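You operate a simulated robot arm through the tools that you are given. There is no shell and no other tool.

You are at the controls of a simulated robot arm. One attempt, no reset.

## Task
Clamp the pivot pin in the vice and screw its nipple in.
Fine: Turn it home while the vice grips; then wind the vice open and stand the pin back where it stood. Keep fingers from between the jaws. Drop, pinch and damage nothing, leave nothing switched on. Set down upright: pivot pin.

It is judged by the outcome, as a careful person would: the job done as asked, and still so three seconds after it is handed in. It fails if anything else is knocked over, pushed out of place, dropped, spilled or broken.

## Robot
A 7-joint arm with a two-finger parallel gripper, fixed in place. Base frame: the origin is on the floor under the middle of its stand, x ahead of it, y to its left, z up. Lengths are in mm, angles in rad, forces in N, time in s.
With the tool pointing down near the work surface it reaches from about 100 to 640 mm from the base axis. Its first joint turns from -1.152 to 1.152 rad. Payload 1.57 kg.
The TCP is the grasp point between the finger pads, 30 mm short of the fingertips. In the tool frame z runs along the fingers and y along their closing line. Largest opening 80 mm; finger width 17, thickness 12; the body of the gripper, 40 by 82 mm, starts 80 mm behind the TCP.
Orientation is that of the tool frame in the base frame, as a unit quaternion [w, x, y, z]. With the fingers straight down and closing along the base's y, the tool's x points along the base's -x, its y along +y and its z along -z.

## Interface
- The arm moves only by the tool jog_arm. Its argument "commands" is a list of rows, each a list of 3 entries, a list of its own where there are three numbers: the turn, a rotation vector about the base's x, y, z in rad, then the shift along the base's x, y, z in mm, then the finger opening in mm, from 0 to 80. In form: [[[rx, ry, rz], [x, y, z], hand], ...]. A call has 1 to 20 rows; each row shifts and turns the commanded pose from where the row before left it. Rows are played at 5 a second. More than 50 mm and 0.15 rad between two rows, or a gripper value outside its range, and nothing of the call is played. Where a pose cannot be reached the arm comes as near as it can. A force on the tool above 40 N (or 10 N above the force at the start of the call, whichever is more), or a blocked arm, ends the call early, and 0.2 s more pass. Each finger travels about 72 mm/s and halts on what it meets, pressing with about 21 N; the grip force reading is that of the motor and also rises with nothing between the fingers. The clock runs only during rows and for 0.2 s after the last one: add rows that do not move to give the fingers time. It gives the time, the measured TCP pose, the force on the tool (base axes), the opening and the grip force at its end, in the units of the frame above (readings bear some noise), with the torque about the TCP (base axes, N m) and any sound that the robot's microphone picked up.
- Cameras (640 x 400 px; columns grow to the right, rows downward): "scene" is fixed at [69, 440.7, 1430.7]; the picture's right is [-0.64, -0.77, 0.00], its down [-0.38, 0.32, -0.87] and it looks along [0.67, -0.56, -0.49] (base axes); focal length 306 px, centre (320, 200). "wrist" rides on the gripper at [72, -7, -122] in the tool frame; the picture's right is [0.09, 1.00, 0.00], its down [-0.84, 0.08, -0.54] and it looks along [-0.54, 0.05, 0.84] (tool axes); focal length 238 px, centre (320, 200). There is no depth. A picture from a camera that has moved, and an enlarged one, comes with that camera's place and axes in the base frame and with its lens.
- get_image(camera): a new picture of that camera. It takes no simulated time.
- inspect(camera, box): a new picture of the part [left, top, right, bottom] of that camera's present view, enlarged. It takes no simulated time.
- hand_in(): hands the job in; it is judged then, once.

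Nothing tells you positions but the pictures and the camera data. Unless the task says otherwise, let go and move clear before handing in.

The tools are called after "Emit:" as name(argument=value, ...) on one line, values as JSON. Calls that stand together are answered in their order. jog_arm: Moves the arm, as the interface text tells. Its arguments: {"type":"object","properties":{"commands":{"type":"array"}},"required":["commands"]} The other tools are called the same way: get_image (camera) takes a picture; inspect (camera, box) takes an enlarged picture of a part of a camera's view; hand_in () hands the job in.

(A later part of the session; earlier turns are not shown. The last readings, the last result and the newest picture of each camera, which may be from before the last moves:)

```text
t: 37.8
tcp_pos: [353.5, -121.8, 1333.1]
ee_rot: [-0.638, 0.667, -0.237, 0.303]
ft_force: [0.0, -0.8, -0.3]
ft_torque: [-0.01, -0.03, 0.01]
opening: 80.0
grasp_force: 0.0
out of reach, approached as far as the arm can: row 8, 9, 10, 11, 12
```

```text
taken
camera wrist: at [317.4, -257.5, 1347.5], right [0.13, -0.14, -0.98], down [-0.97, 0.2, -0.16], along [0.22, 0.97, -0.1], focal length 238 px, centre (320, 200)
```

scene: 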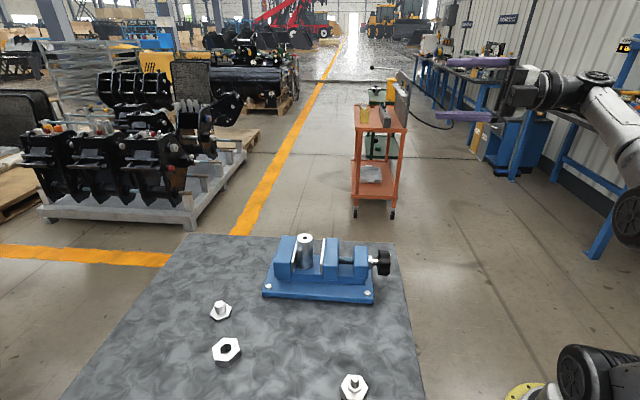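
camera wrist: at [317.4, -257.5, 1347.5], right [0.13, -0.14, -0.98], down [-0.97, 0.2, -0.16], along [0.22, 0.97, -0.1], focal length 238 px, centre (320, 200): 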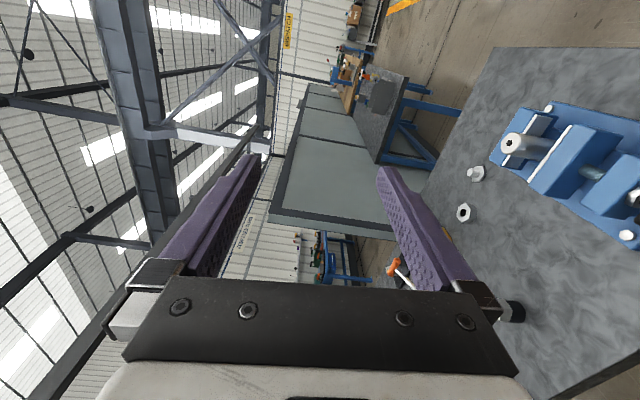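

The roll limit is about 1 rad backwards from the camera-down pose. I'll roll back and then test the other direction.

Emit:
jog_arm(commands=[[[0.0914, 0.0914, 0], [0, 0, 0], 80], [[0.099, 0.099, 0], [0, 0, 0], 80], [[0.099, 0.099, 0], [0, 0, 0], 80], [[0.099, 0.099, 0], [0, 0, 0], 80], [[0.099, 0.099, 0], [0, 0, 0], 80], [[0.099, 0.099, 0], [0, 0, 0], 80], [[0.099, 0.099, 0], [0, 0, 0], 80], [[0.099, 0.099, 0], [0, 0, 0], 80], [[0.099, 0.099, 0], [0, 0, 0], 80], [[0.099, 0.099, 0], [0, 0, 0], 80], [[0.099, 0.099, 0], [0, 0, 0], 80], [[0.099, 0.099, 0], [0, 0, 0], 80], [[0, 0, 0], [0, 0, 0], 80], [[0, 0, 0], [0, 0, 0], 80]])

Emit:
get_image(camera="scene")

```text
t: 40.8
tcp_pos: [354.6, -122.8, 1333.0]
ee_rot: [0.654, -0.272, 0.653, 0.27]
ft_force: [0.0, 0.8, 0.6]
ft_torque: [-0.02, 0.01, 0.03]
opening: 80.0
grasp_force: 0.0
```

```text
taken
```

scene: 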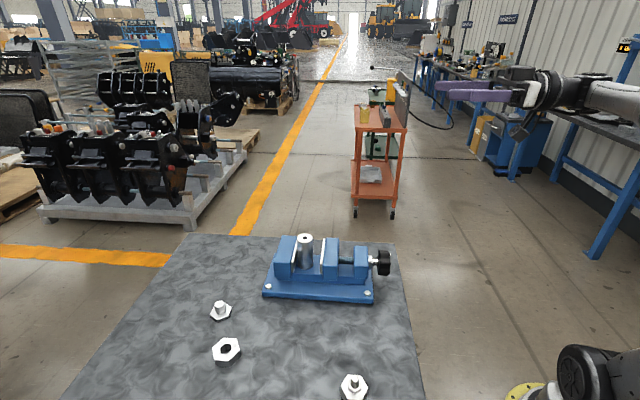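

Emit:
jog_arm(commands=[[[0.099, 0.099, 0], [0, 0, 0], 80], [[0.099, 0.099, 0], [0, 0, 0], 80], [[0.099, 0.099, 0], [0, 0, 0], 80], [[0.099, 0.099, 0], [0, 0, 0], 80], [[0.099, 0.099, 0], [0, 0, 0], 80], [[0.099, 0.099, 0], [0, 0, 0], 80], [[0.099, 0.099, 0], [0, 0, 0], 80], [[0.099, 0.099, 0], [0, 0, 0], 80], [[0.099, 0.099, 0], [0, 0, 0], 80], [[0.099, 0.099, 0], [0, 0, 0], 80], [[0.099, 0.099, 0], [0, 0, 0], 80], [[0, 0, 0], [0, 0, 0], 80]])

Emit:
get_image(camera="scene")

Emit:
get_image(camera="wrist")

```text
t: 43.4
tcp_pos: [353.8, -120.4, 1333.9]
ee_rot: [0.281, 0.26, 0.658, 0.649]
ft_force: [-0.1, 0.1, 0.4]
ft_torque: [-0.02, 0.0, -0.01]
opening: 79.9
grasp_force: 0.1
```

```text
taken
```

scene: 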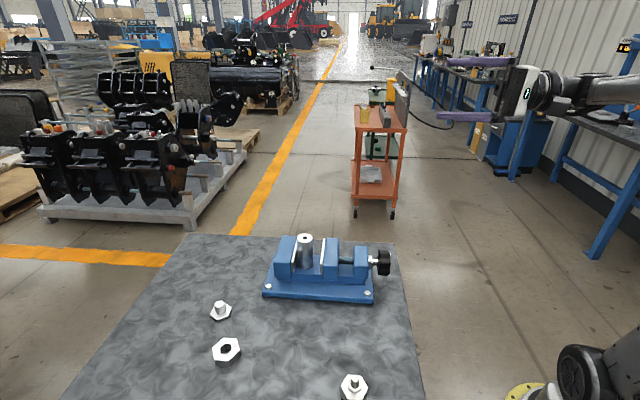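

```text
taken
camera wrist: at [216.4, -156.5, 1324.7], right [-0.09, 0.09, 0.99], down [0.21, -0.97, 0.11], along [0.97, 0.21, 0.07], focal length 238 px, centre (320, 200)
```

wrist: 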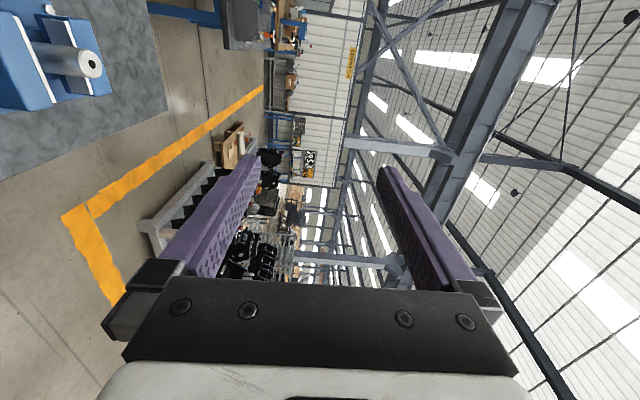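

Rolling forward 1.54 rad is fine. I'll continue rolling forward, which would bring the camera on top.

Emit:
jog_arm(commands=[[[0.099, 0.099, 0], [0, 0, 0], 80], [[0.099, 0.099, 0], [0, 0, 0], 80], [[0.099, 0.099, 0], [0, 0, 0], 80], [[0.099, 0.099, 0], [0, 0, 0], 80], [[0.099, 0.099, 0], [0, 0, 0], 80], [[0.099, 0.099, 0], [0, 0, 0], 80], [[0, 0, 0], [0, 0, 0], 80]])

Emit:
jog_arm(commands=[[[0.099, 0.099, 0], [0, 0, 0], 80], [[0.099, 0.099, 0], [0, 0, 0], 80], [[0.099, 0.099, 0], [0, 0, 0], 80], [[0.099, 0.099, 0], [0, 0, 0], 80], [[0.099, 0.099, 0], [0, 0, 0], 80], [[0, 0, 0], [0, 0, 0], 80]])

Emit:
get_image(camera="wrist")

Emit:
get_image(camera="scene")

```text
t: 45.0
tcp_pos: [353.2, -120.4, 1333.8]
ee_rot: [-0.009, 0.506, 0.495, 0.707]
ft_force: [-0.3, 0.3, 0.4]
ft_torque: [-0.03, 0.01, 0.02]
opening: 79.8
grasp_force: 0.0
```

```text
t: 46.4
tcp_pos: [353.2, -120.7, 1333.0]
ee_rot: [-0.249, 0.644, 0.292, 0.662]
ft_force: [0.6, 0.5, 0.2]
ft_torque: [0.0, -0.03, -0.03]
opening: 80.0
grasp_force: 0.1
```

```text
taken
camera wrist: at [259.6, -199.0, 1405.5], right [0.7, -0.7, 0.16], down [-0.29, -0.48, -0.83], along [0.65, 0.53, -0.54], focal length 238 px, centre (320, 200)
```

wrist: 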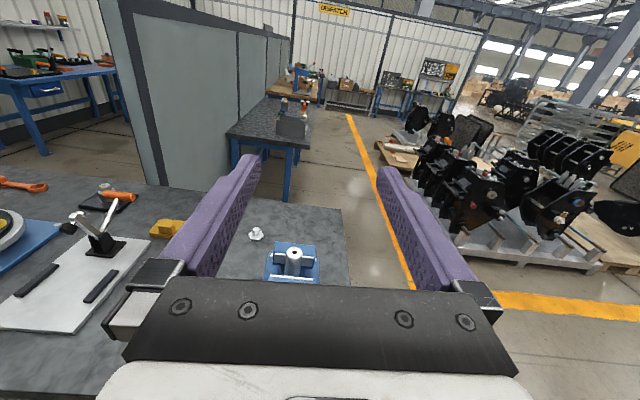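

```text
taken
```

scene: 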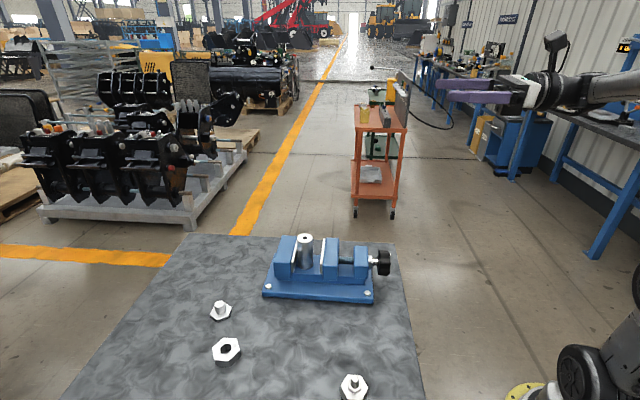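

Full roll from about −1 to beyond +3 rad is reachable, and with the camera now on top I can view the knob. I'll descend to a pre-grasp position in front of the knob.

Emit:
jog_arm(commands=[[[0, 0, 0], [0, 1, -25], 80], [[0, 0, 0], [0, 1, -25], 80], [[0, 0, 0], [0, 1, -25], 80], [[0, 0, 0], [0, 1, -25], 80], [[0, 0, 0], [0, 1, -25], 80], [[0, 0, 0], [0, 1, -25], 80], [[0, 0, 0], [0, 1, -25], 80], [[0, 0, 0], [0, 1, -25], 80], [[0, 0, 0], [1, 1, -25], 80], [[0, 0, 0], [1, 1, -25], 80], [[0, 0, 0], [1, 1, -25], 80], [[0, 0, 0], [1, 0, -25], 80], [[0, 0, 0], [0, 0, -25], 80], [[0, 0, 0], [0, 0, 0], 80], [[0, 0, 0], [0, 0, 0], 80]])

Emit:
get_image(camera="wrist")

Emit:
get_image(camera="scene")

```text
t: 49.6
tcp_pos: [358.5, -109.6, 1009.4]
ee_rot: [-0.249, 0.644, 0.293, 0.662]
ft_force: [-0.1, 0.3, 1.2]
ft_torque: [-0.01, -0.06, -0.02]
opening: 79.9
grasp_force: 0.1
```

```text
taken
camera wrist: at [263.5, -186.7, 1081.2], right [0.7, -0.7, 0.16], down [-0.29, -0.48, -0.83], along [0.65, 0.53, -0.54], focal length 238 px, centre (320, 200)
```

wrist: 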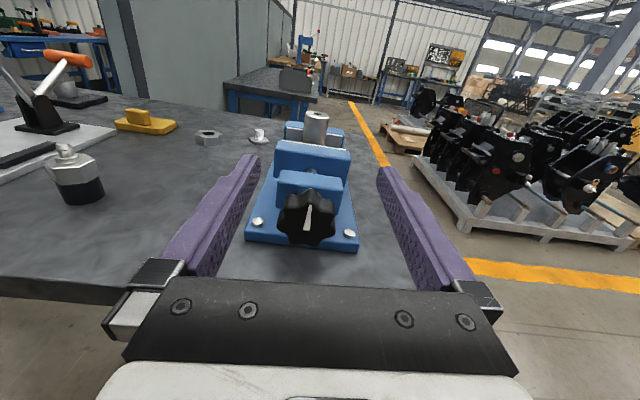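

```text
taken
```

scene: 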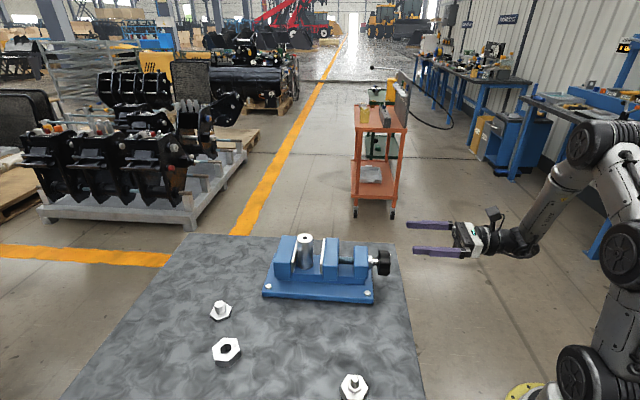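

I now see the knob head-on with a pointer mark. I'll zoom in to get its lobes and centre.

Emit:
inspect(camera="wrist", box=[230, 100, 390, 260])

Emit:
inspect(camera="wrist", box=[265, 180, 350, 255])

```text
2.50 times, centred on (310, 180) of wrist
camera zoom: at [263.5, -186.7, 1081.2], right [0.7, -0.7, 0.16], down [-0.29, -0.48, -0.83], along [0.65, 0.53, -0.54], focal length 596 px, centre (345, 250)
```

zoom: 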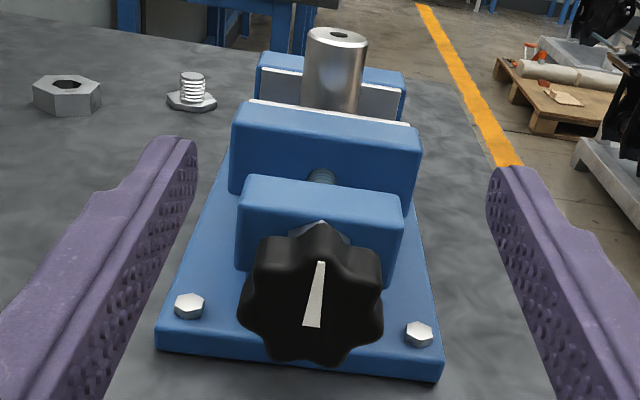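

```text
5.33 times, centred on (308, 218) of wrist
camera zoom: at [263.5, -186.7, 1081.2], right [0.7, -0.7, 0.16], down [-0.29, -0.48, -0.83], along [0.65, 0.53, -0.54], focal length 1271 px, centre (387, 107)
```

zoom: 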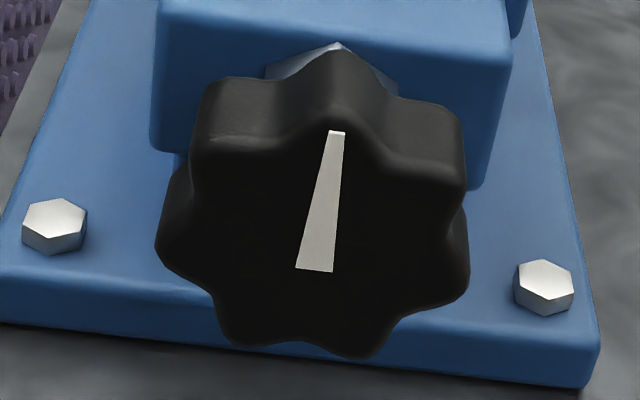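

The knob is a seven-lobed star, about 58 mm across, at about w=330, z≈930. I'll lower to its axis height, still in front of it, and check alignment.

Emit:
jog_arm(commands=[[[0, 0, 0], [0, 0, -16], 80], [[0, 0, 0], [0, 0, -16], 80], [[0, 0, 0], [0, 0, -16], 80], [[0, 0, 0], [0, 0, -16], 80], [[0, 0, 0], [0, 0, -15], 80], [[0, 0, 0], [0, 0, 0], 80], [[0, 0, 0], [0, 0, 0], 80]])

Emit:
get_image(camera="wrist")

Emit:
inspect(camera="scene", box=[330, 200, 490, 310])

```text
t: 51.2
tcp_pos: [360.2, -108.5, 928.9]
ee_rot: [-0.249, 0.644, 0.292, 0.662]
ft_force: [-0.4, 0.1, -0.8]
ft_torque: [0.01, -0.03, -0.03]
opening: 79.8
grasp_force: 0.0
```

```text
taken
camera wrist: at [264.5, -186.0, 1001.0], right [0.7, -0.7, 0.16], down [-0.29, -0.48, -0.83], along [0.65, 0.53, -0.54], focal length 238 px, centre (320, 200)
```

wrist: 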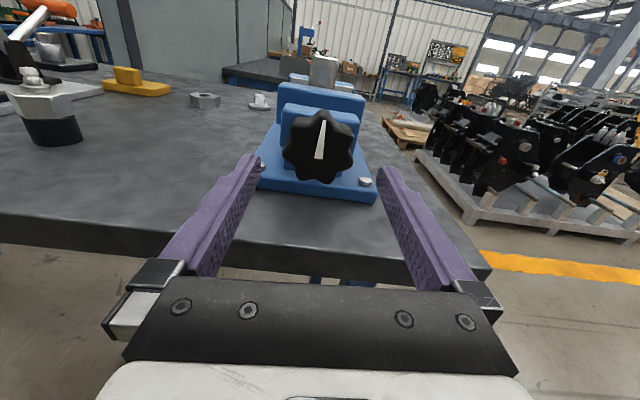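

```text
3.64 times, centred on (410, 255) of scene
camera zoom: at [69.0, 440.7, 1430.7], right [-0.64, -0.77, 0.0], down [-0.38, 0.32, -0.87], along [0.67, -0.56, -0.49], focal length 1112 px, centre (-7, 0)
```

zoom: 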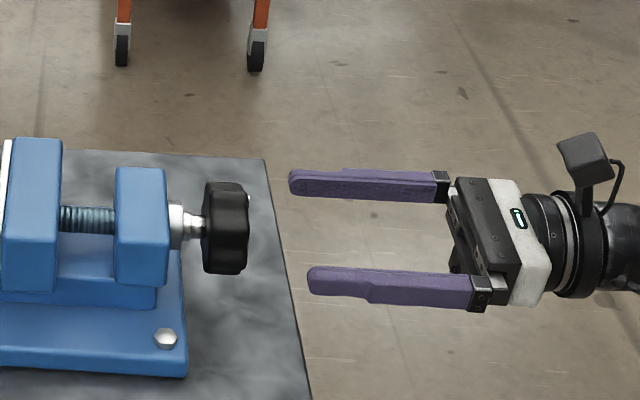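

Emit:
inspect(camera="wrist", box=[270, 95, 370, 195])

```text
4.00 times, centred on (320, 145) of wrist
camera zoom: at [264.5, -186.0, 1001.0], right [0.7, -0.7, 0.16], down [-0.29, -0.48, -0.83], along [0.65, 0.53, -0.54], focal length 953 px, centre (320, 420)
```

zoom: 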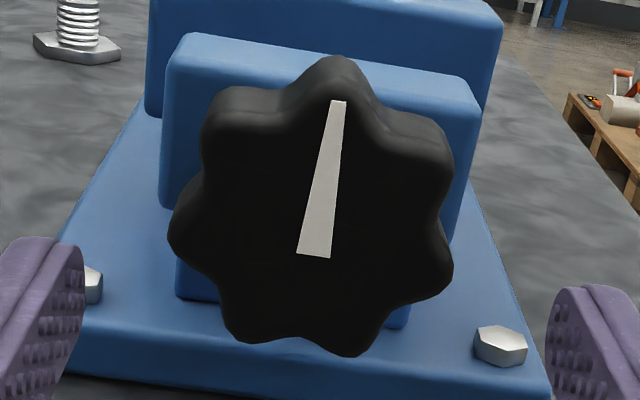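

The knob is centred within ~1 mm of the tool axis. I'll roll back to the start of the usable range, stopping first before the known limit region.

Emit:
jog_arm(commands=[[[-0.099, -0.099, 0], [-0.8, 0.8, 0.4], 80], [[-0.099, -0.099, 0], [0, 0, 0], 80], [[-0.099, -0.099, 0], [0, 0, 0], 80], [[-0.099, -0.099, 0], [0, 0, 0], 80], [[-0.099, -0.099, 0], [0, 0, 0], 80], [[-0.099, -0.099, 0], [0, 0, 0], 80], [[-0.099, -0.099, 0], [0, 0, 0], 80], [[-0.099, -0.099, 0], [0, 0, 0], 80], [[-0.099, -0.099, 0], [0, 0, 0], 80], [[-0.099, -0.099, 0], [0, 0, 0], 80], [[-0.099, -0.099, 0], [0, 0, 0], 80], [[-0.099, -0.099, 0], [0, 0, 0], 80], [[-0.099, -0.099, 0], [0, 0, 0], 80], [[-0.099, -0.099, 0], [0, 0, 0], 80], [[-0.099, -0.099, 0], [0, 0, 0], 80], [[-0.099, -0.099, 0], [0, 0, 0], 80], [[-0.099, -0.099, 0], [0, 0, 0], 80], [[-0.099, -0.099, 0], [0, 0, 0], 80], [[-0.099, -0.099, 0], [0, 0, 0], 80], [[-0.099, -0.099, 0], [0, 0, 0], 80]])

Emit:
get_image(camera="scene")

Emit:
get_image(camera="wrist")

```text
t: 55.4
tcp_pos: [358.0, -110.3, 928.3]
ee_rot: [0.61, -0.179, 0.684, 0.358]
ft_force: [-0.2, 0.9, -0.4]
ft_torque: [0.02, -0.03, 0.0]
opening: 80.0
grasp_force: 0.0
```

```text
taken
```

scene: 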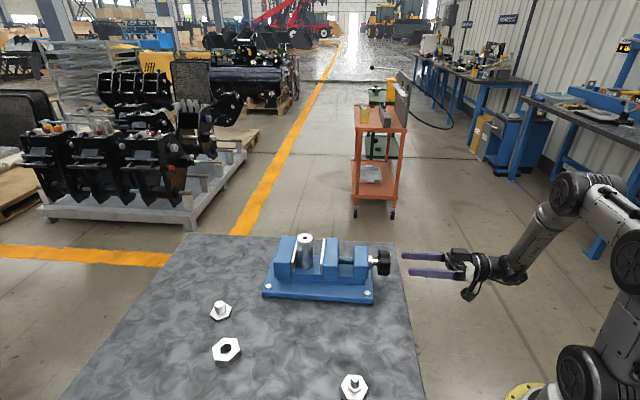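

```text
taken
camera wrist: at [261.8, -185.8, 859.0], right [-0.7, 0.7, 0.18], down [-0.28, -0.49, 0.83], along [0.66, 0.53, 0.53], focal length 238 px, centre (320, 200)
```

wrist: 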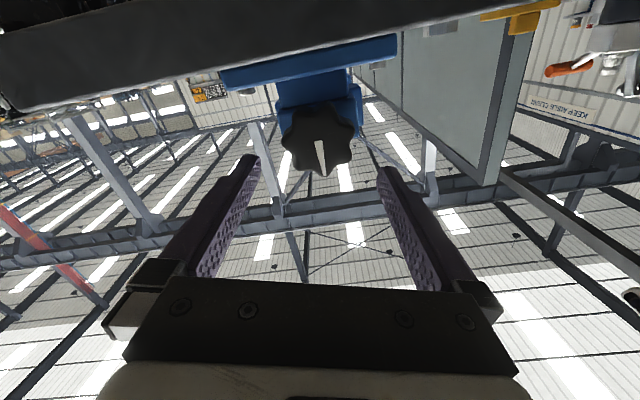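

Emit:
jog_arm(commands=[[[-0.0969, -0.0969, 0], [0, 0, 0], 80], [[-0.0969, -0.0969, 0], [0, 0, 0], 80], [[-0.0969, -0.0969, 0], [0, 0, 0], 80], [[-0.0969, -0.0969, 0], [0, 0, 0], 80], [[0, 0, 0], [0, 0, 0], 80]])

Emit:
jog_arm(commands=[[[-0.0969, -0.0969, 0], [0, 0, 0], 80], [[0, 0, 0], [0, 0, 0], 80]])

Emit:
jog_arm(commands=[[[-0.0969, -0.0969, 0], [0, 0, 0], 80], [[0, 0, 0], [0, 0, 0], 80]])

Emit:
jog_arm(commands=[[[-0.0969, -0.0969, 0], [0, 0, 0], 80], [[0, 0, 0], [0, 0, 0], 80]])

Emit:
get_image(camera="wrist")

```text
t: 56.6
tcp_pos: [357.6, -109.6, 929.3]
ee_rot: [0.684, -0.357, 0.61, 0.179]
ft_force: [0.1, -0.8, 0.5]
ft_torque: [-0.02, -0.02, 0.01]
opening: 80.1
grasp_force: 0.1
```

```text
t: 57.2
tcp_pos: [364.6, -118.0, 938.8]
ee_rot: [0.694, -0.397, 0.585, 0.135]
ft_force: [-0.2, 1.0, 0.2]
ft_torque: [-0.02, -0.03, 0.0]
opening: 80.1
grasp_force: 0.0
out of reach, approached as far as the arm can: row 1
```

```text
t: 57.8
tcp_pos: [383.4, -139.3, 965.7]
ee_rot: [0.701, -0.436, 0.557, 0.087]
ft_force: [-0.3, 0.1, 0.5]
ft_torque: [0.01, -0.03, 0.02]
opening: 79.9
grasp_force: 0.1
out of reach, approached as far as the arm can: row 1
```

```text
t: 58.4
tcp_pos: [403.8, -160.8, 991.7]
ee_rot: [0.706, -0.473, 0.526, 0.039]
ft_force: [0.0, 0.7, -0.7]
ft_torque: [-0.01, 0.03, 0.03]
opening: 80.0
grasp_force: 0.0
out of reach, approached as far as the arm can: row 1
```

```text
taken
camera wrist: at [353.6, -282.5, 940.4], right [-0.51, 0.5, -0.7], down [-0.8, 0.03, 0.6], along [0.33, 0.86, 0.39], focal length 238 px, centre (320, 200)
```

wrist: 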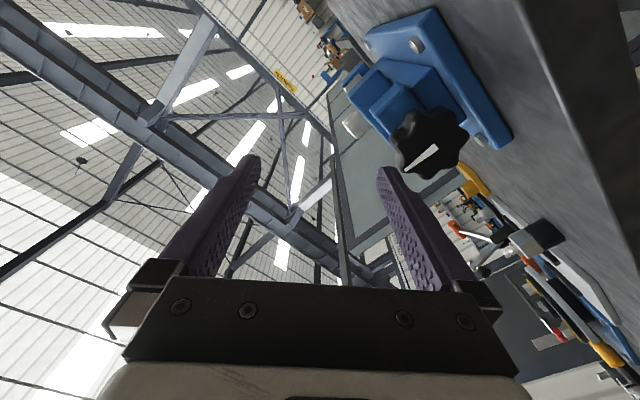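

The lower roll limit here is about −0.3 rad. I'll roll back to −0.23 and return to the pre-grasp position in front of the knob.

Emit:
jog_arm(commands=[[[0.0792, 0.0792, 0], [0, 0, 0], 80], [[0.0792, 0.0792, 0], [0, 0, 0], 80], [[0.0792, 0.0792, 0], [0, 0, 0], 80], [[0.0792, 0.0792, 0], [0, 0, 0], 80], [[0, 0, 0], [-9.2, 10.2, -12.5], 80], [[0, 0, 0], [-9.2, 10.2, -12.5], 80], [[0, 0, 0], [-9.2, 10.2, -12.5], 80], [[0, 0, 0], [-9.2, 10.2, -12.5], 80], [[0, 0, 0], [-9.2, 10.2, -12.5], 80], [[0, 0, 0], [0, 0, 0], 80], [[0, 0, 0], [0, 0, 0], 80]])

Emit:
get_image(camera="wrist")

Emit:
inspect(camera="scene", box=[330, 200, 490, 310])

```text
t: 60.8
tcp_pos: [358.7, -108.8, 928.5]
ee_rot: [0.68, -0.347, 0.617, 0.193]
ft_force: [0.0, 0.0, 0.6]
ft_torque: [0.0, -0.03, -0.05]
opening: 79.9
grasp_force: 0.1
```

```text
taken
camera wrist: at [287.7, -211.1, 860.7], right [-0.67, 0.67, -0.32], down [-0.57, -0.19, 0.8], along [0.47, 0.72, 0.51], focal length 238 px, centre (320, 200)
```

wrist: 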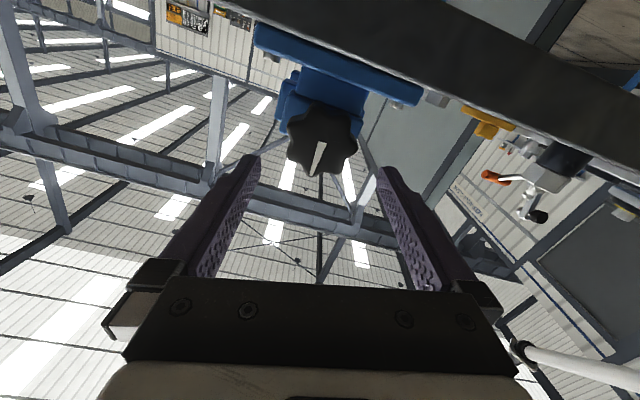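

```text
3.64 times, centred on (410, 255) of scene
camera zoom: at [69.0, 440.7, 1430.7], right [-0.64, -0.77, 0.0], down [-0.38, 0.32, -0.87], along [0.67, -0.56, -0.49], focal length 1112 px, centre (-7, 0)
```

zoom: 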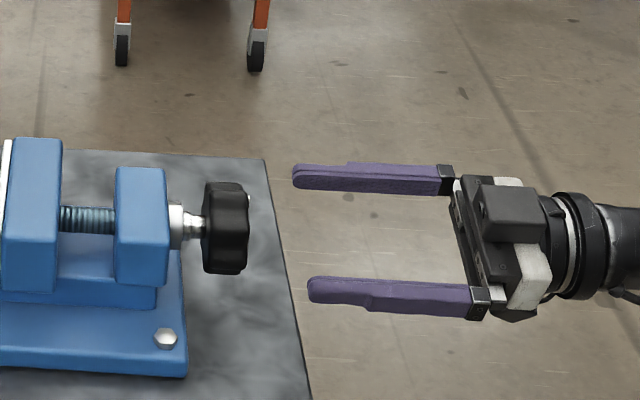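

Emit:
inspect(camera="wrist", box=[270, 85, 370, 185])

```text
4.00 times, centred on (320, 135) of wrist
camera zoom: at [287.7, -211.1, 860.7], right [-0.67, 0.67, -0.32], down [-0.57, -0.19, 0.8], along [0.47, 0.72, 0.51], focal length 953 px, centre (320, 460)
```

zoom: 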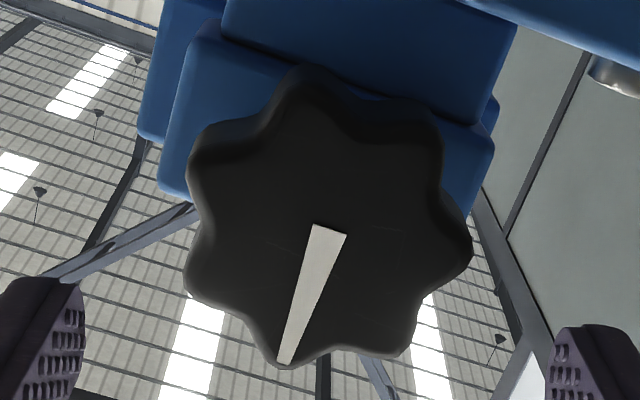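

The fingers are aligned with a lobe and the opposite valley. I'll advance along the vice axis so the fingers straddle the knob, still open.

Emit:
jog_arm(commands=[[[0, 0, 0], [6.5, 6.5, -0.5], 80], [[0, 0, 0], [6.5, 6.5, 0], 80], [[0, 0, 0], [6.5, 6.5, 0], 80], [[0, 0, 0], [6.5, 6.5, 0], 80], [[0, 0, 0], [6.5, 6.5, 0], 80], [[0, 0, 0], [6.5, 6.5, 0], 80], [[0, 0, 0], [5.5, 5.5, 0], 80], [[0, 0, 0], [0, 0, 0], 80], [[0, 0, 0], [0, 0, 0], 80]])

Emit:
get_image(camera="wrist")

Emit:
inspect(camera="scene", box=[330, 200, 490, 310])

```text
t: 62.8
tcp_pos: [401.5, -64.4, 927.8]
ee_rot: [0.681, -0.345, 0.617, 0.192]
ft_force: [0.4, -0.3, -0.6]
ft_torque: [0.0, 0.0, -0.02]
opening: 80.1
grasp_force: 0.1
```

```text
taken
camera wrist: at [332.4, -166.9, 860.9], right [-0.67, 0.67, -0.32], down [-0.57, -0.19, 0.8], along [0.47, 0.72, 0.51], focal length 238 px, centre (320, 200)
```

wrist: 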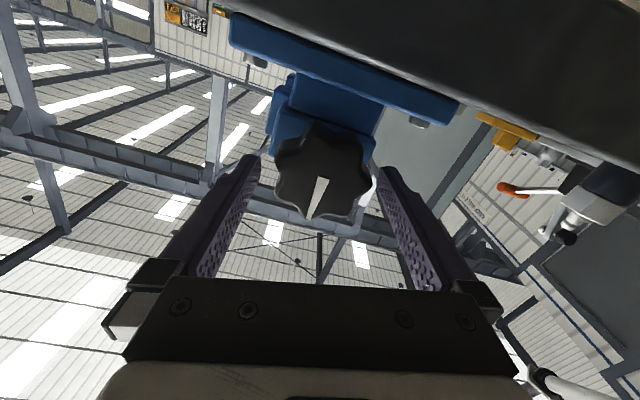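

```text
3.64 times, centred on (410, 255) of scene
camera zoom: at [69.0, 440.7, 1430.7], right [-0.64, -0.77, 0.0], down [-0.38, 0.32, -0.87], along [0.67, -0.56, -0.49], focal length 1112 px, centre (-7, 0)
```

zoom: 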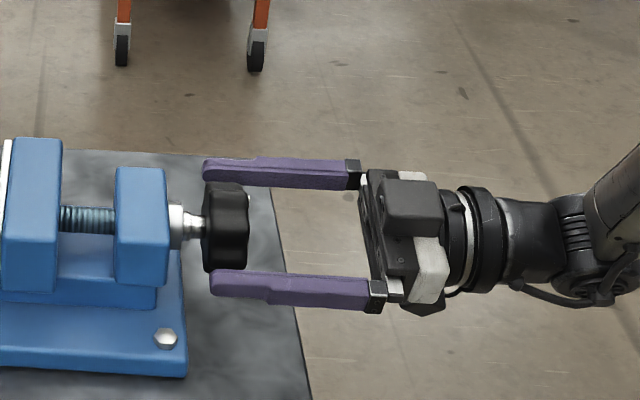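

The fingers straddle the knob cleanly. I'll close onto it.

Emit:
jog_arm(commands=[[[0, 0, 0], [0, 0, 0], 70], [[0, 0, 0], [0, 0, 0], 62], [[0, 0, 0], [0, 0, 0], 56], [[0, 0, 0], [0, 0, 0], 50], [[0, 0, 0], [0, 0, 0], 40], [[0, 0, 0], [0, 0, 0], 30], [[0, 0, 0], [0, 0, 0], 30]])

Emit:
get_image(camera="wrist")

Emit:
inspect(camera="scene", box=[330, 200, 490, 310])

```text
t: 64.4
tcp_pos: [403.0, -64.3, 928.4]
ee_rot: [0.68, -0.345, 0.617, 0.193]
ft_force: [-6.6, 3.8, -1.5]
ft_torque: [0.33, -0.21, 0.21]
opening: 58.4
grasp_force: 44.5
```

```text
taken
camera wrist: at [331.9, -166.4, 860.6], right [-0.67, 0.67, -0.32], down [-0.57, -0.19, 0.8], along [0.47, 0.72, 0.51], focal length 238 px, centre (320, 200)
```

wrist: 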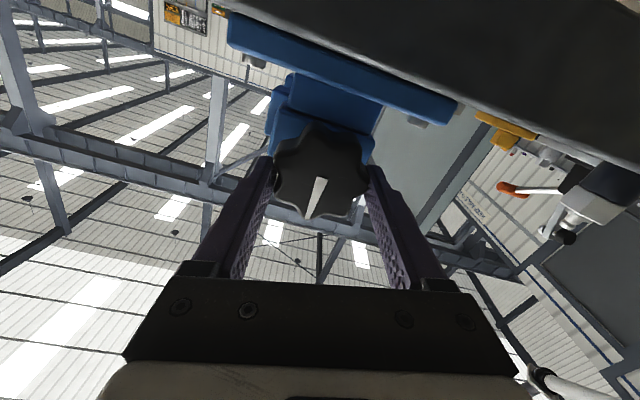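

```text
3.64 times, centred on (410, 255) of scene
camera zoom: at [68.8, 440.8, 1430.7], right [-0.64, -0.77, 0.0], down [-0.38, 0.32, -0.87], along [0.67, -0.56, -0.49], focal length 1112 px, centre (-7, 0)
```

zoom: 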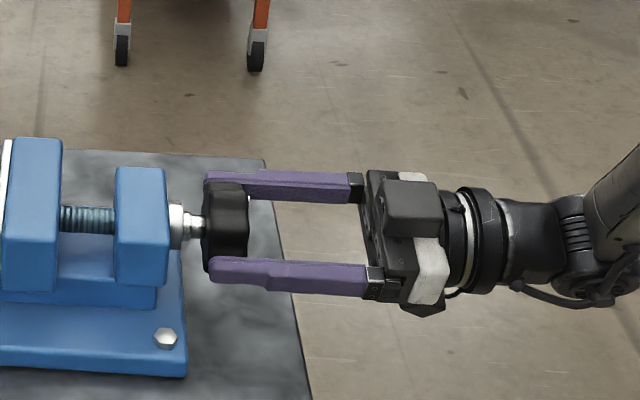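

Gripped at 58 mm. I'll make a small centring correction and try a first small clockwise turn to feel the torque and see the jaw's response.

Emit:
jog_arm(commands=[[[0, 0, 0], [-0.5, 0.5, -0.1], 30], [[0.0707, 0.0707, 0], [0, 0, 0], 30], [[0.0707, 0.0707, 0], [0, 0, 0], 30], [[0.0707, 0.0707, 0], [0, 0, 0], 30], [[0.0707, 0.0707, 0], [0, 0, 0], 30], [[0, 0, 0], [0, 0, 0], 30]])

Emit:
get_image(camera="wrist")

Emit:
inspect(camera="scene", box=[260, 225, 420, 310])

```text
t: 65.8
tcp_pos: [402.2, -64.5, 929.0]
ee_rot: [0.629, -0.216, 0.674, 0.323]
ft_force: [20.1, 2.7, -5.0]
ft_torque: [-0.86, 0.8, 0.6]
opening: 58.2
grasp_force: 45.2
```

```text
taken
camera wrist: at [312.2, -146.8, 857.2], right [-0.7, 0.71, 0.07], down [-0.34, -0.43, 0.84], along [0.62, 0.57, 0.54], focal length 238 px, centre (320, 200)
```

wrist: 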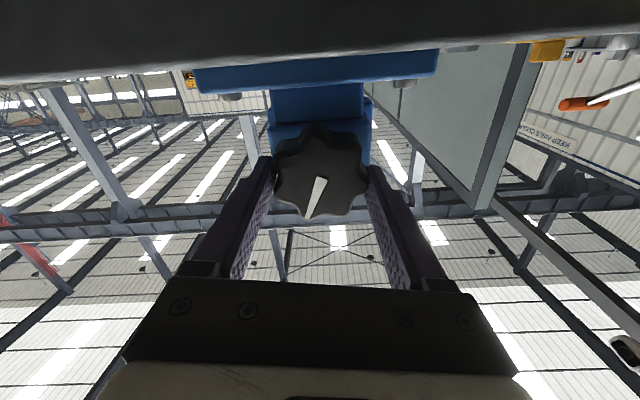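

```text
4.00 times, centred on (340, 268) of scene
camera zoom: at [69.6, 440.8, 1430.7], right [-0.64, -0.77, 0.0], down [-0.38, 0.32, -0.87], along [0.67, -0.56, -0.49], focal length 1224 px, centre (240, -70)
```

zoom: 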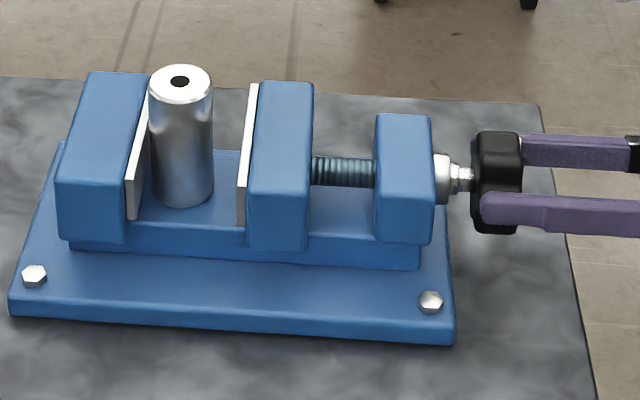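

Emit:
inspect(camera="scene", box=[285, 255, 335, 295])

Emit:
inspect(camera="scene", box=[330, 235, 410, 310])

```text
10.00 times, centred on (310, 275) of scene
camera zoom: at [69.6, 440.8, 1430.7], right [-0.64, -0.77, 0.0], down [-0.38, 0.32, -0.87], along [0.67, -0.56, -0.49], focal length 3059 px, centre (420, -550)
```

zoom: 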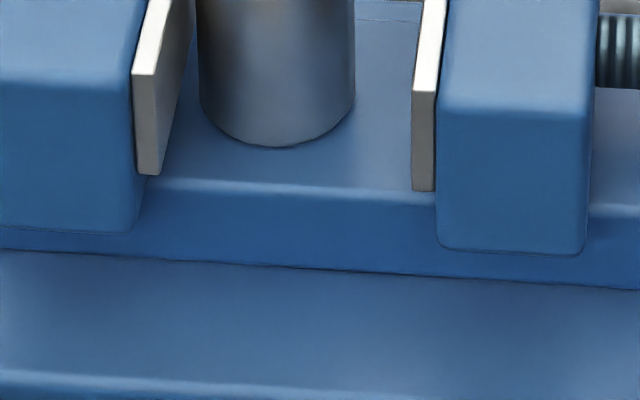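

```text
5.33 times, centred on (370, 272) of scene
camera zoom: at [69.6, 440.8, 1430.7], right [-0.64, -0.77, 0.0], down [-0.38, 0.32, -0.87], along [0.67, -0.56, -0.49], focal length 1632 px, centre (53, -187)
```

zoom: 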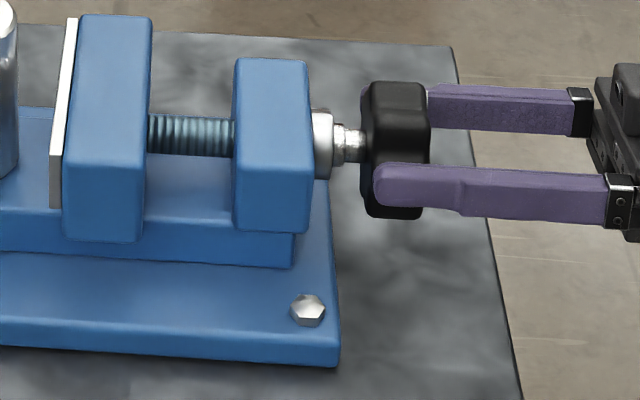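

The jaw advanced about 1.8 mm for 0.4 rad, so about one turn is needed, and the knob itself doesn't translate. I'll pause to let the forces settle and read again.

Emit:
jog_arm(commands=[[[0, 0, 0], [0, 0, 0], 30], [[0, 0, 0], [0, 0, 0], 30]])

```text
t: 66.4
tcp_pos: [402.0, -63.9, 927.5]
ee_rot: [0.63, -0.215, 0.674, 0.321]
ft_force: [24.5, 0.6, -5.5]
ft_torque: [-0.54, 0.51, 0.29]
opening: 58.2
grasp_force: 44.5
```

Emit:
jog_arm(commands=[[[0, 0, 0], [1, 0, 0], 30], [[0, 0, 0], [0, 0, 0], 30]])

```text
t: 67.0
tcp_pos: [402.9, -65.2, 928.4]
ee_rot: [0.629, -0.216, 0.673, 0.323]
ft_force: [12.7, -4.7, -2.2]
ft_torque: [-0.65, 0.65, -0.24]
opening: 58.1
grasp_force: 45.1
```

Emit:
jog_arm(commands=[[[0, 0, 0], [0.9, -0.5, 0], 30], [[0, 0, 0], [0, 0, 0], 30]])

```text
t: 67.6
tcp_pos: [403.1, -65.2, 928.9]
ee_rot: [0.629, -0.215, 0.673, 0.325]
ft_force: [-1.0, -3.6, 2.5]
ft_torque: [-0.01, 0.04, -1.0]
opening: 58.3
grasp_force: 45.1
```

The forces are now small. I'll continue turning clockwise in moderate steps.

Emit:
jog_arm(commands=[[[0.0707, 0.0707, 0], [0, 0, 0], 30], [[0.0707, 0.0707, 0], [0, 0, 0], 30], [[0.0707, 0.0707, 0], [0, 0, 0], 30], [[0.0707, 0.0707, 0], [0, 0, 0], 30], [[0, 0, 0], [0, 0, 0], 30]])

Emit:
inspect(camera="scene", box=[285, 255, 335, 295])

```text
t: 68.8
tcp_pos: [403.1, -64.9, 928.5]
ee_rot: [0.552, -0.078, 0.703, 0.442]
ft_force: [-5.2, -16.0, -0.9]
ft_torque: [-0.62, 0.55, 0.14]
opening: 58.2
grasp_force: 45.2
```

```text
10.00 times, centred on (310, 275) of scene
camera zoom: at [68.9, 440.3, 1430.9], right [-0.64, -0.77, 0.0], down [-0.38, 0.32, -0.87], along [0.67, -0.56, -0.49], focal length 3059 px, centre (420, -550)
```

zoom: 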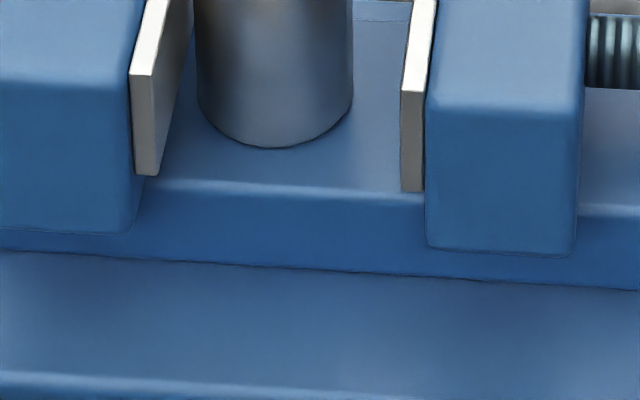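

Emit:
jog_arm(commands=[[[0, 0, 0], [-0.3, -1.0, 0], 30], [[0.0707, 0.0707, 0], [0, 0, 0], 30], [[0.0707, 0.0707, 0], [0, 0, 0], 30], [[0.0707, 0.0707, 0], [0, 0, 0], 30], [[0.0707, 0.0707, 0], [0, 0, 0], 30], [[0, 0, 0], [0, 0, 0], 30]])

Emit:
get_image(camera="wrist")

```text
t: 70.2
tcp_pos: [403.3, -66.1, 927.9]
ee_rot: [0.453, 0.064, 0.705, 0.542]
ft_force: [23.4, -7.2, -11.0]
ft_torque: [-0.14, 0.1, 1.04]
opening: 58.3
grasp_force: 45.3
```

```text
taken
camera wrist: at [278.2, -112.8, 881.8], right [-0.45, 0.46, 0.77], down [0.07, -0.84, 0.54], along [0.89, 0.3, 0.35], focal length 238 px, centre (320, 200)
```

wrist: 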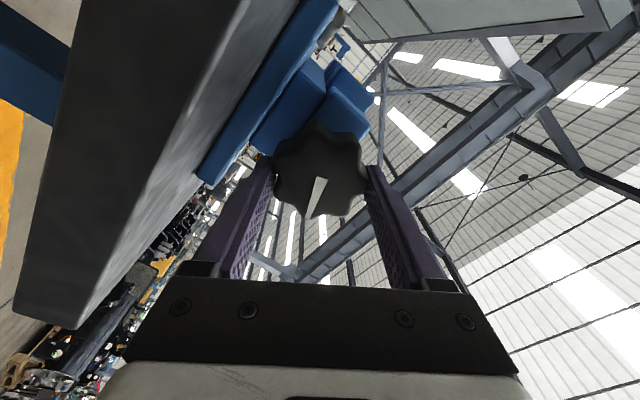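

Emit:
jog_arm(commands=[[[0, 0, 0], [1.3, -0.4, -0.7], 30], [[0, 0, 0], [0, 0, 0], 30]])

```text
t: 70.8
tcp_pos: [404.0, -66.0, 926.6]
ee_rot: [0.454, 0.063, 0.704, 0.543]
ft_force: [-0.8, -11.2, -1.2]
ft_torque: [-0.68, 0.68, -0.33]
opening: 58.3
grasp_force: 44.7
```

Emit:
jog_arm(commands=[[[0, 0, 0], [0, -0.6, 0], 30], [[0.0707, 0.0707, 0], [0, 0, 0], 30], [[0.0707, 0.0707, 0], [0, 0, 0], 30], [[0.0707, 0.0707, 0], [0, 0, 0], 30], [[0.0707, 0.0707, 0], [0, 0, 0], 30], [[0, 0, 0], [0, 0, 0], 30]])

Emit:
inspect(camera="scene", box=[285, 255, 335, 295])

```text
t: 72.2
tcp_pos: [403.2, -66.5, 925.9]
ee_rot: [0.334, 0.203, 0.679, 0.621]
ft_force: [15.5, 4.1, -14.4]
ft_torque: [0.25, -0.29, 1.09]
opening: 58.3
grasp_force: 45.3
```

```text
10.00 times, centred on (310, 275) of scene
camera zoom: at [69.6, 440.8, 1430.7], right [-0.64, -0.77, 0.0], down [-0.38, 0.32, -0.87], along [0.67, -0.56, -0.49], focal length 3059 px, centre (420, -550)
```

zoom: 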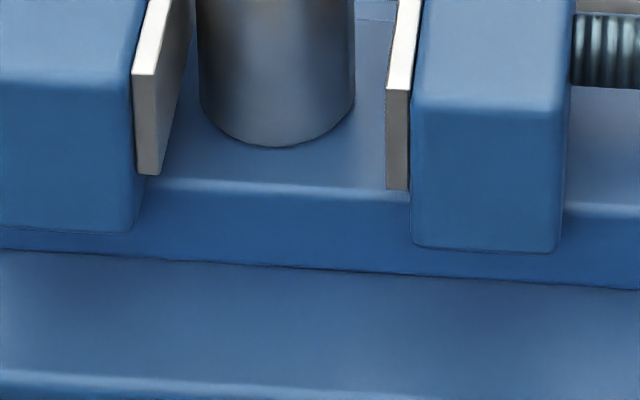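

Emit:
jog_arm(commands=[[[0, 0, 0], [0.8, 0.2, -1.1], 30], [[0.0707, 0.0707, 0], [0, 0, 0], 30], [[0.0707, 0.0707, 0], [0, 0, 0], 30], [[0.0707, 0.0707, 0], [0, 0, 0], 30], [[0.0707, 0.0707, 0], [0, 0, 0], 30], [[0, 0, 0], [0, 0, 0], 30]])

```text
t: 73.6
tcp_pos: [405.2, -66.8, 925.5]
ee_rot: [0.204, 0.335, 0.624, 0.676]
ft_force: [-15.6, -7.6, -21.7]
ft_torque: [0.32, -0.43, 0.56]
opening: 58.3
grasp_force: 44.6
```

Emit:
jog_arm(commands=[[[0, 0, 0], [-0.9, -0.4, -1.4], 30], [[0, 0, 0], [0, 0, 0], 30]])

Emit:
get_image(camera="wrist")

Emit:
inspect(camera="scene", box=[330, 200, 490, 310])

```text
t: 74.2
tcp_pos: [404.0, -65.9, 925.8]
ee_rot: [0.206, 0.332, 0.625, 0.676]
ft_force: [-12.1, 5.2, -11.2]
ft_torque: [-0.67, 0.59, -0.76]
opening: 58.3
grasp_force: 45.2
```

```text
taken
camera wrist: at [267.1, -101.8, 933.1], right [0.07, -0.07, 0.99], down [0.21, -0.97, -0.08], along [0.98, 0.21, -0.06], focal length 238 px, centre (320, 200)
```

wrist: 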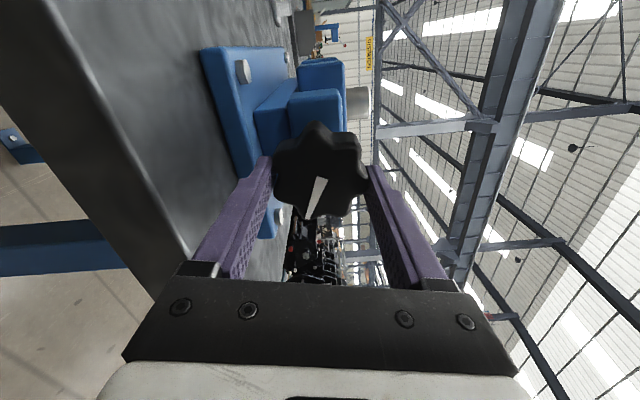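

```text
3.64 times, centred on (410, 255) of scene
camera zoom: at [68.8, 440.8, 1430.7], right [-0.64, -0.77, 0.0], down [-0.38, 0.32, -0.87], along [0.67, -0.56, -0.49], focal length 1112 px, centre (-7, 0)
```

zoom: 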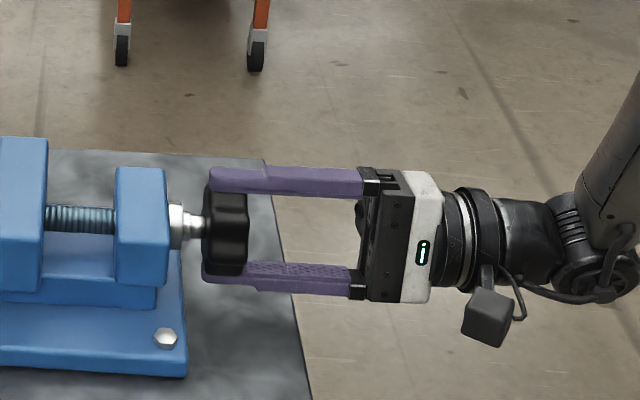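

Emit:
jog_arm(commands=[[[0, 0, 0], [-0.5, 0.5, -0.7], 30], [[0.0707, 0.0707, 0], [0, 0, 0], 30], [[0.0707, 0.0707, 0], [0, 0, 0], 30], [[0.0707, 0.0707, 0], [0, 0, 0], 30], [[0.0707, 0.0707, 0], [0, 0, 0], 30], [[0, 0, 0], [0, 0, 0], 30]])

```text
t: 75.6
tcp_pos: [403.5, -64.9, 924.4]
ee_rot: [0.068, 0.45, 0.545, 0.704]
ft_force: [-9.2, -2.2, -11.8]
ft_torque: [0.51, -0.55, 1.12]
opening: 58.2
grasp_force: 44.9
```

Emit:
jog_arm(commands=[[[0, 0, 0], [-0.5, 0, -0.7], 30], [[0.0707, 0.0707, 0], [0, 0, 0], 30], [[0.0707, 0.0707, 0], [0, 0, 0], 30], [[0.0707, 0.0707, 0], [0, 0, 0], 30], [[0.0707, 0.0707, 0], [0, 0, 0], 30], [[0, 0, 0], [0, 0, 0], 30]])

Emit:
inspect(camera="scene", box=[285, 255, 335, 295])

```text
t: 77.0
tcp_pos: [402.3, -64.5, 922.8]
ee_rot: [-0.074, 0.55, 0.445, 0.703]
ft_force: [7.5, 20.4, -7.6]
ft_torque: [-0.01, -0.06, -0.67]
opening: 58.3
grasp_force: 45.0
```

```text
10.00 times, centred on (310, 275) of scene
camera zoom: at [69.3, 441.2, 1430.5], right [-0.64, -0.77, 0.0], down [-0.38, 0.32, -0.87], along [0.67, -0.56, -0.49], focal length 3059 px, centre (420, -550)
```

zoom: 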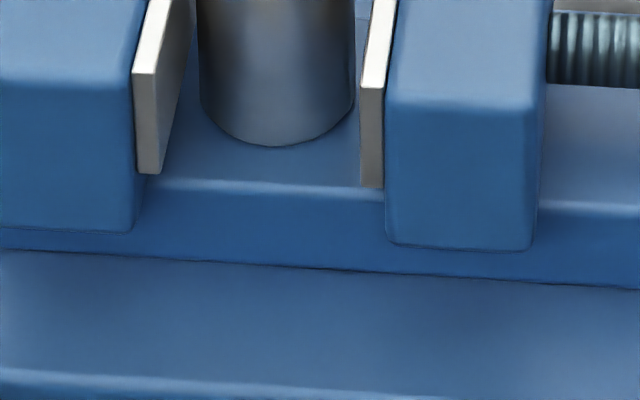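

Emit:
jog_arm(commands=[[[0, 0, 0], [0.5, 1.2, -0.3], 30], [[0.0707, 0.0707, 0], [0, 0, 0], 30], [[0.0707, 0.0707, 0], [0, 0, 0], 30], [[0.0707, 0.0707, 0], [0, 0, 0], 30], [[0.0707, 0.0707, 0], [0, 0, 0], 30], [[0, 0, 0], [0, 0, 0], 30]])

Emit:
get_image(camera="wrist")

```text
t: 78.4
tcp_pos: [402.2, -64.7, 922.4]
ee_rot: [-0.214, 0.627, 0.327, 0.674]
ft_force: [-30.7, -0.4, -6.3]
ft_torque: [0.68, -0.7, -0.17]
opening: 58.4
grasp_force: 45.7
```

```text
taken
camera wrist: at [303.1, -137.7, 993.2], right [0.68, -0.68, 0.26], down [-0.22, -0.54, -0.81], along [0.69, 0.5, -0.52], focal length 238 px, centre (320, 200)
```

wrist: 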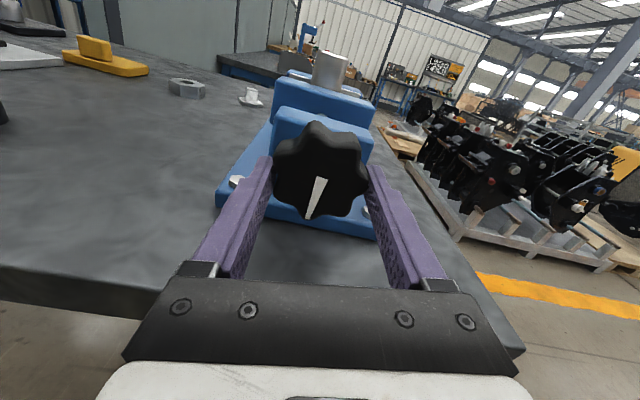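

Emit:
jog_arm(commands=[[[0, 0, 0], [-1.8, 0.1, 0], 30], [[0, 0, 0], [0, 0, 0], 30]])

Emit:
inspect(camera="wrist", box=[260, 110, 380, 230])

```text
t: 79.0
tcp_pos: [403.3, -64.0, 923.1]
ee_rot: [-0.211, 0.627, 0.329, 0.674]
ft_force: [-4.8, 5.6, -13.1]
ft_torque: [0.02, -0.05, 0.76]
opening: 58.0
grasp_force: 45.2
```

```text
3.33 times, centred on (320, 170) of wrist
camera zoom: at [302.8, -137.1, 993.5], right [0.68, -0.68, 0.27], down [-0.22, -0.54, -0.81], along [0.7, 0.49, -0.52], focal length 794 px, centre (320, 300)
```

zoom: 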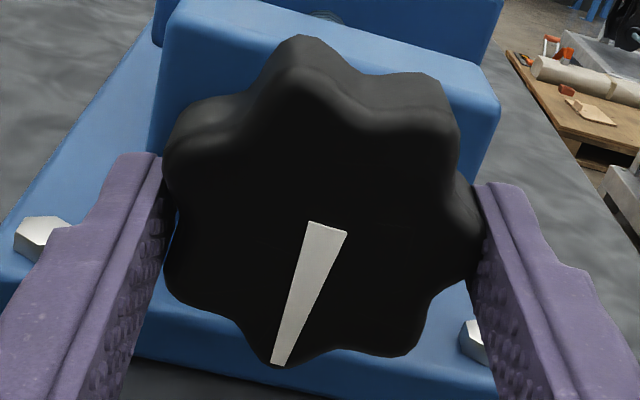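

The jaw has closed about 14 mm of 24. I'm near the roll limit, so I'll open, back off the knob, and roll back for a second bite.

Emit:
jog_arm(commands=[[[0, 0, 0], [0, 0, 0], 62], [[0, 0, 0], [0, 0, 0], 72], [[0, 0, 0], [0, 0, 0], 80], [[0, 0, 0], [-4, -4, 0], 80], [[0, 0, 0], [-7, -7, 0.5], 80], [[0, 0, 0], [-7, -7, 0.5], 80], [[0, 0, 0], [-7, -7, 0], 80], [[0, 0, 0], [0, 0, 0], 80]])

Emit:
get_image(camera="wrist")

Emit:
inspect(camera="scene", box=[260, 225, 420, 310])

```text
t: 80.8
tcp_pos: [376.9, -90.4, 924.7]
ee_rot: [-0.211, 0.626, 0.328, 0.675]
ft_force: [-0.9, 0.3, 0.6]
ft_torque: [0.0, 0.03, 0.01]
opening: 80.1
grasp_force: 0.1
```

```text
taken
camera wrist: at [276.6, -163.0, 993.9], right [0.68, -0.68, 0.27], down [-0.22, -0.54, -0.81], along [0.7, 0.49, -0.52], focal length 238 px, centre (320, 200)
```

wrist: 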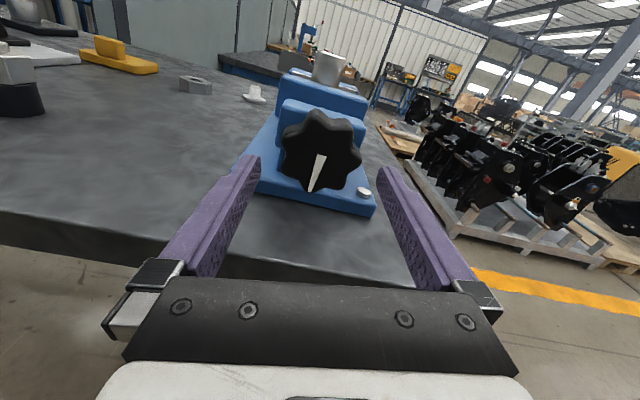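

```text
4.00 times, centred on (340, 268) of scene
camera zoom: at [69.0, 440.7, 1430.7], right [-0.64, -0.77, 0.0], down [-0.38, 0.32, -0.87], along [0.67, -0.56, -0.49], focal length 1224 px, centre (240, -70)
```

zoom: 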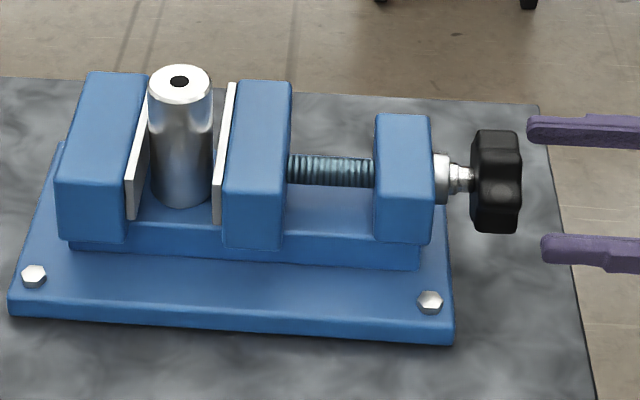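

Emit:
inspect(camera="wrist", box=[270, 100, 370, 200])

Emit:
jog_arm(commands=[[[-0.099, -0.099, 0], [0, 0, 0], 80], [[-0.099, -0.099, 0], [0, 0, 0], 80], [[-0.099, -0.099, 0], [0, 0, 0], 80], [[-0.099, -0.099, 0], [0, 0, 0], 80], [[-0.099, -0.099, 0], [0, 0, 0], 80], [[-0.099, -0.099, 0], [0, 0, 0], 80], [[-0.099, -0.099, 0], [0, 0, 0], 80], [[-0.099, -0.099, 0], [0, 0, 0], 80], [[-0.099, -0.099, 0], [0, 0, 0], 80], [[-0.099, -0.099, 0], [0, 0, 0], 80], [[-0.099, -0.099, 0], [0, 0, 0], 80], [[-0.099, -0.099, 0], [0, 0, 0], 80], [[-0.099, -0.099, 0], [0, 0, 0], 80], [[-0.099, -0.099, 0], [0, 0, 0], 80], [[-0.099, -0.099, 0], [0, 0, 0], 80], [[-0.099, -0.099, 0], [0, 0, 0], 80], [[-0.099, -0.099, 0], [0, 0, 0], 80], [[-0.099, -0.099, 0], [0, 0, 0], 80], [[-0.099, -0.099, 0], [0, 0, 0], 80], [[0, 0, 0], [0, 0, 0], 80]])

```text
4.00 times, centred on (320, 150) of wrist
camera zoom: at [276.6, -163.0, 993.9], right [0.68, -0.68, 0.27], down [-0.22, -0.54, -0.81], along [0.7, 0.49, -0.52], focal length 953 px, centre (320, 400)
```

zoom: 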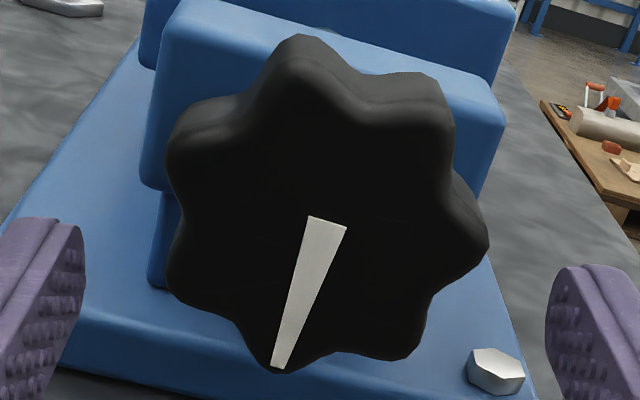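

```text
t: 85.0
tcp_pos: [376.3, -90.3, 924.8]
ee_rot: [0.604, -0.169, 0.687, 0.367]
ft_force: [0.2, 1.3, -0.1]
ft_torque: [-0.03, 0.02, 0.0]
opening: 79.9
grasp_force: 0.1
```

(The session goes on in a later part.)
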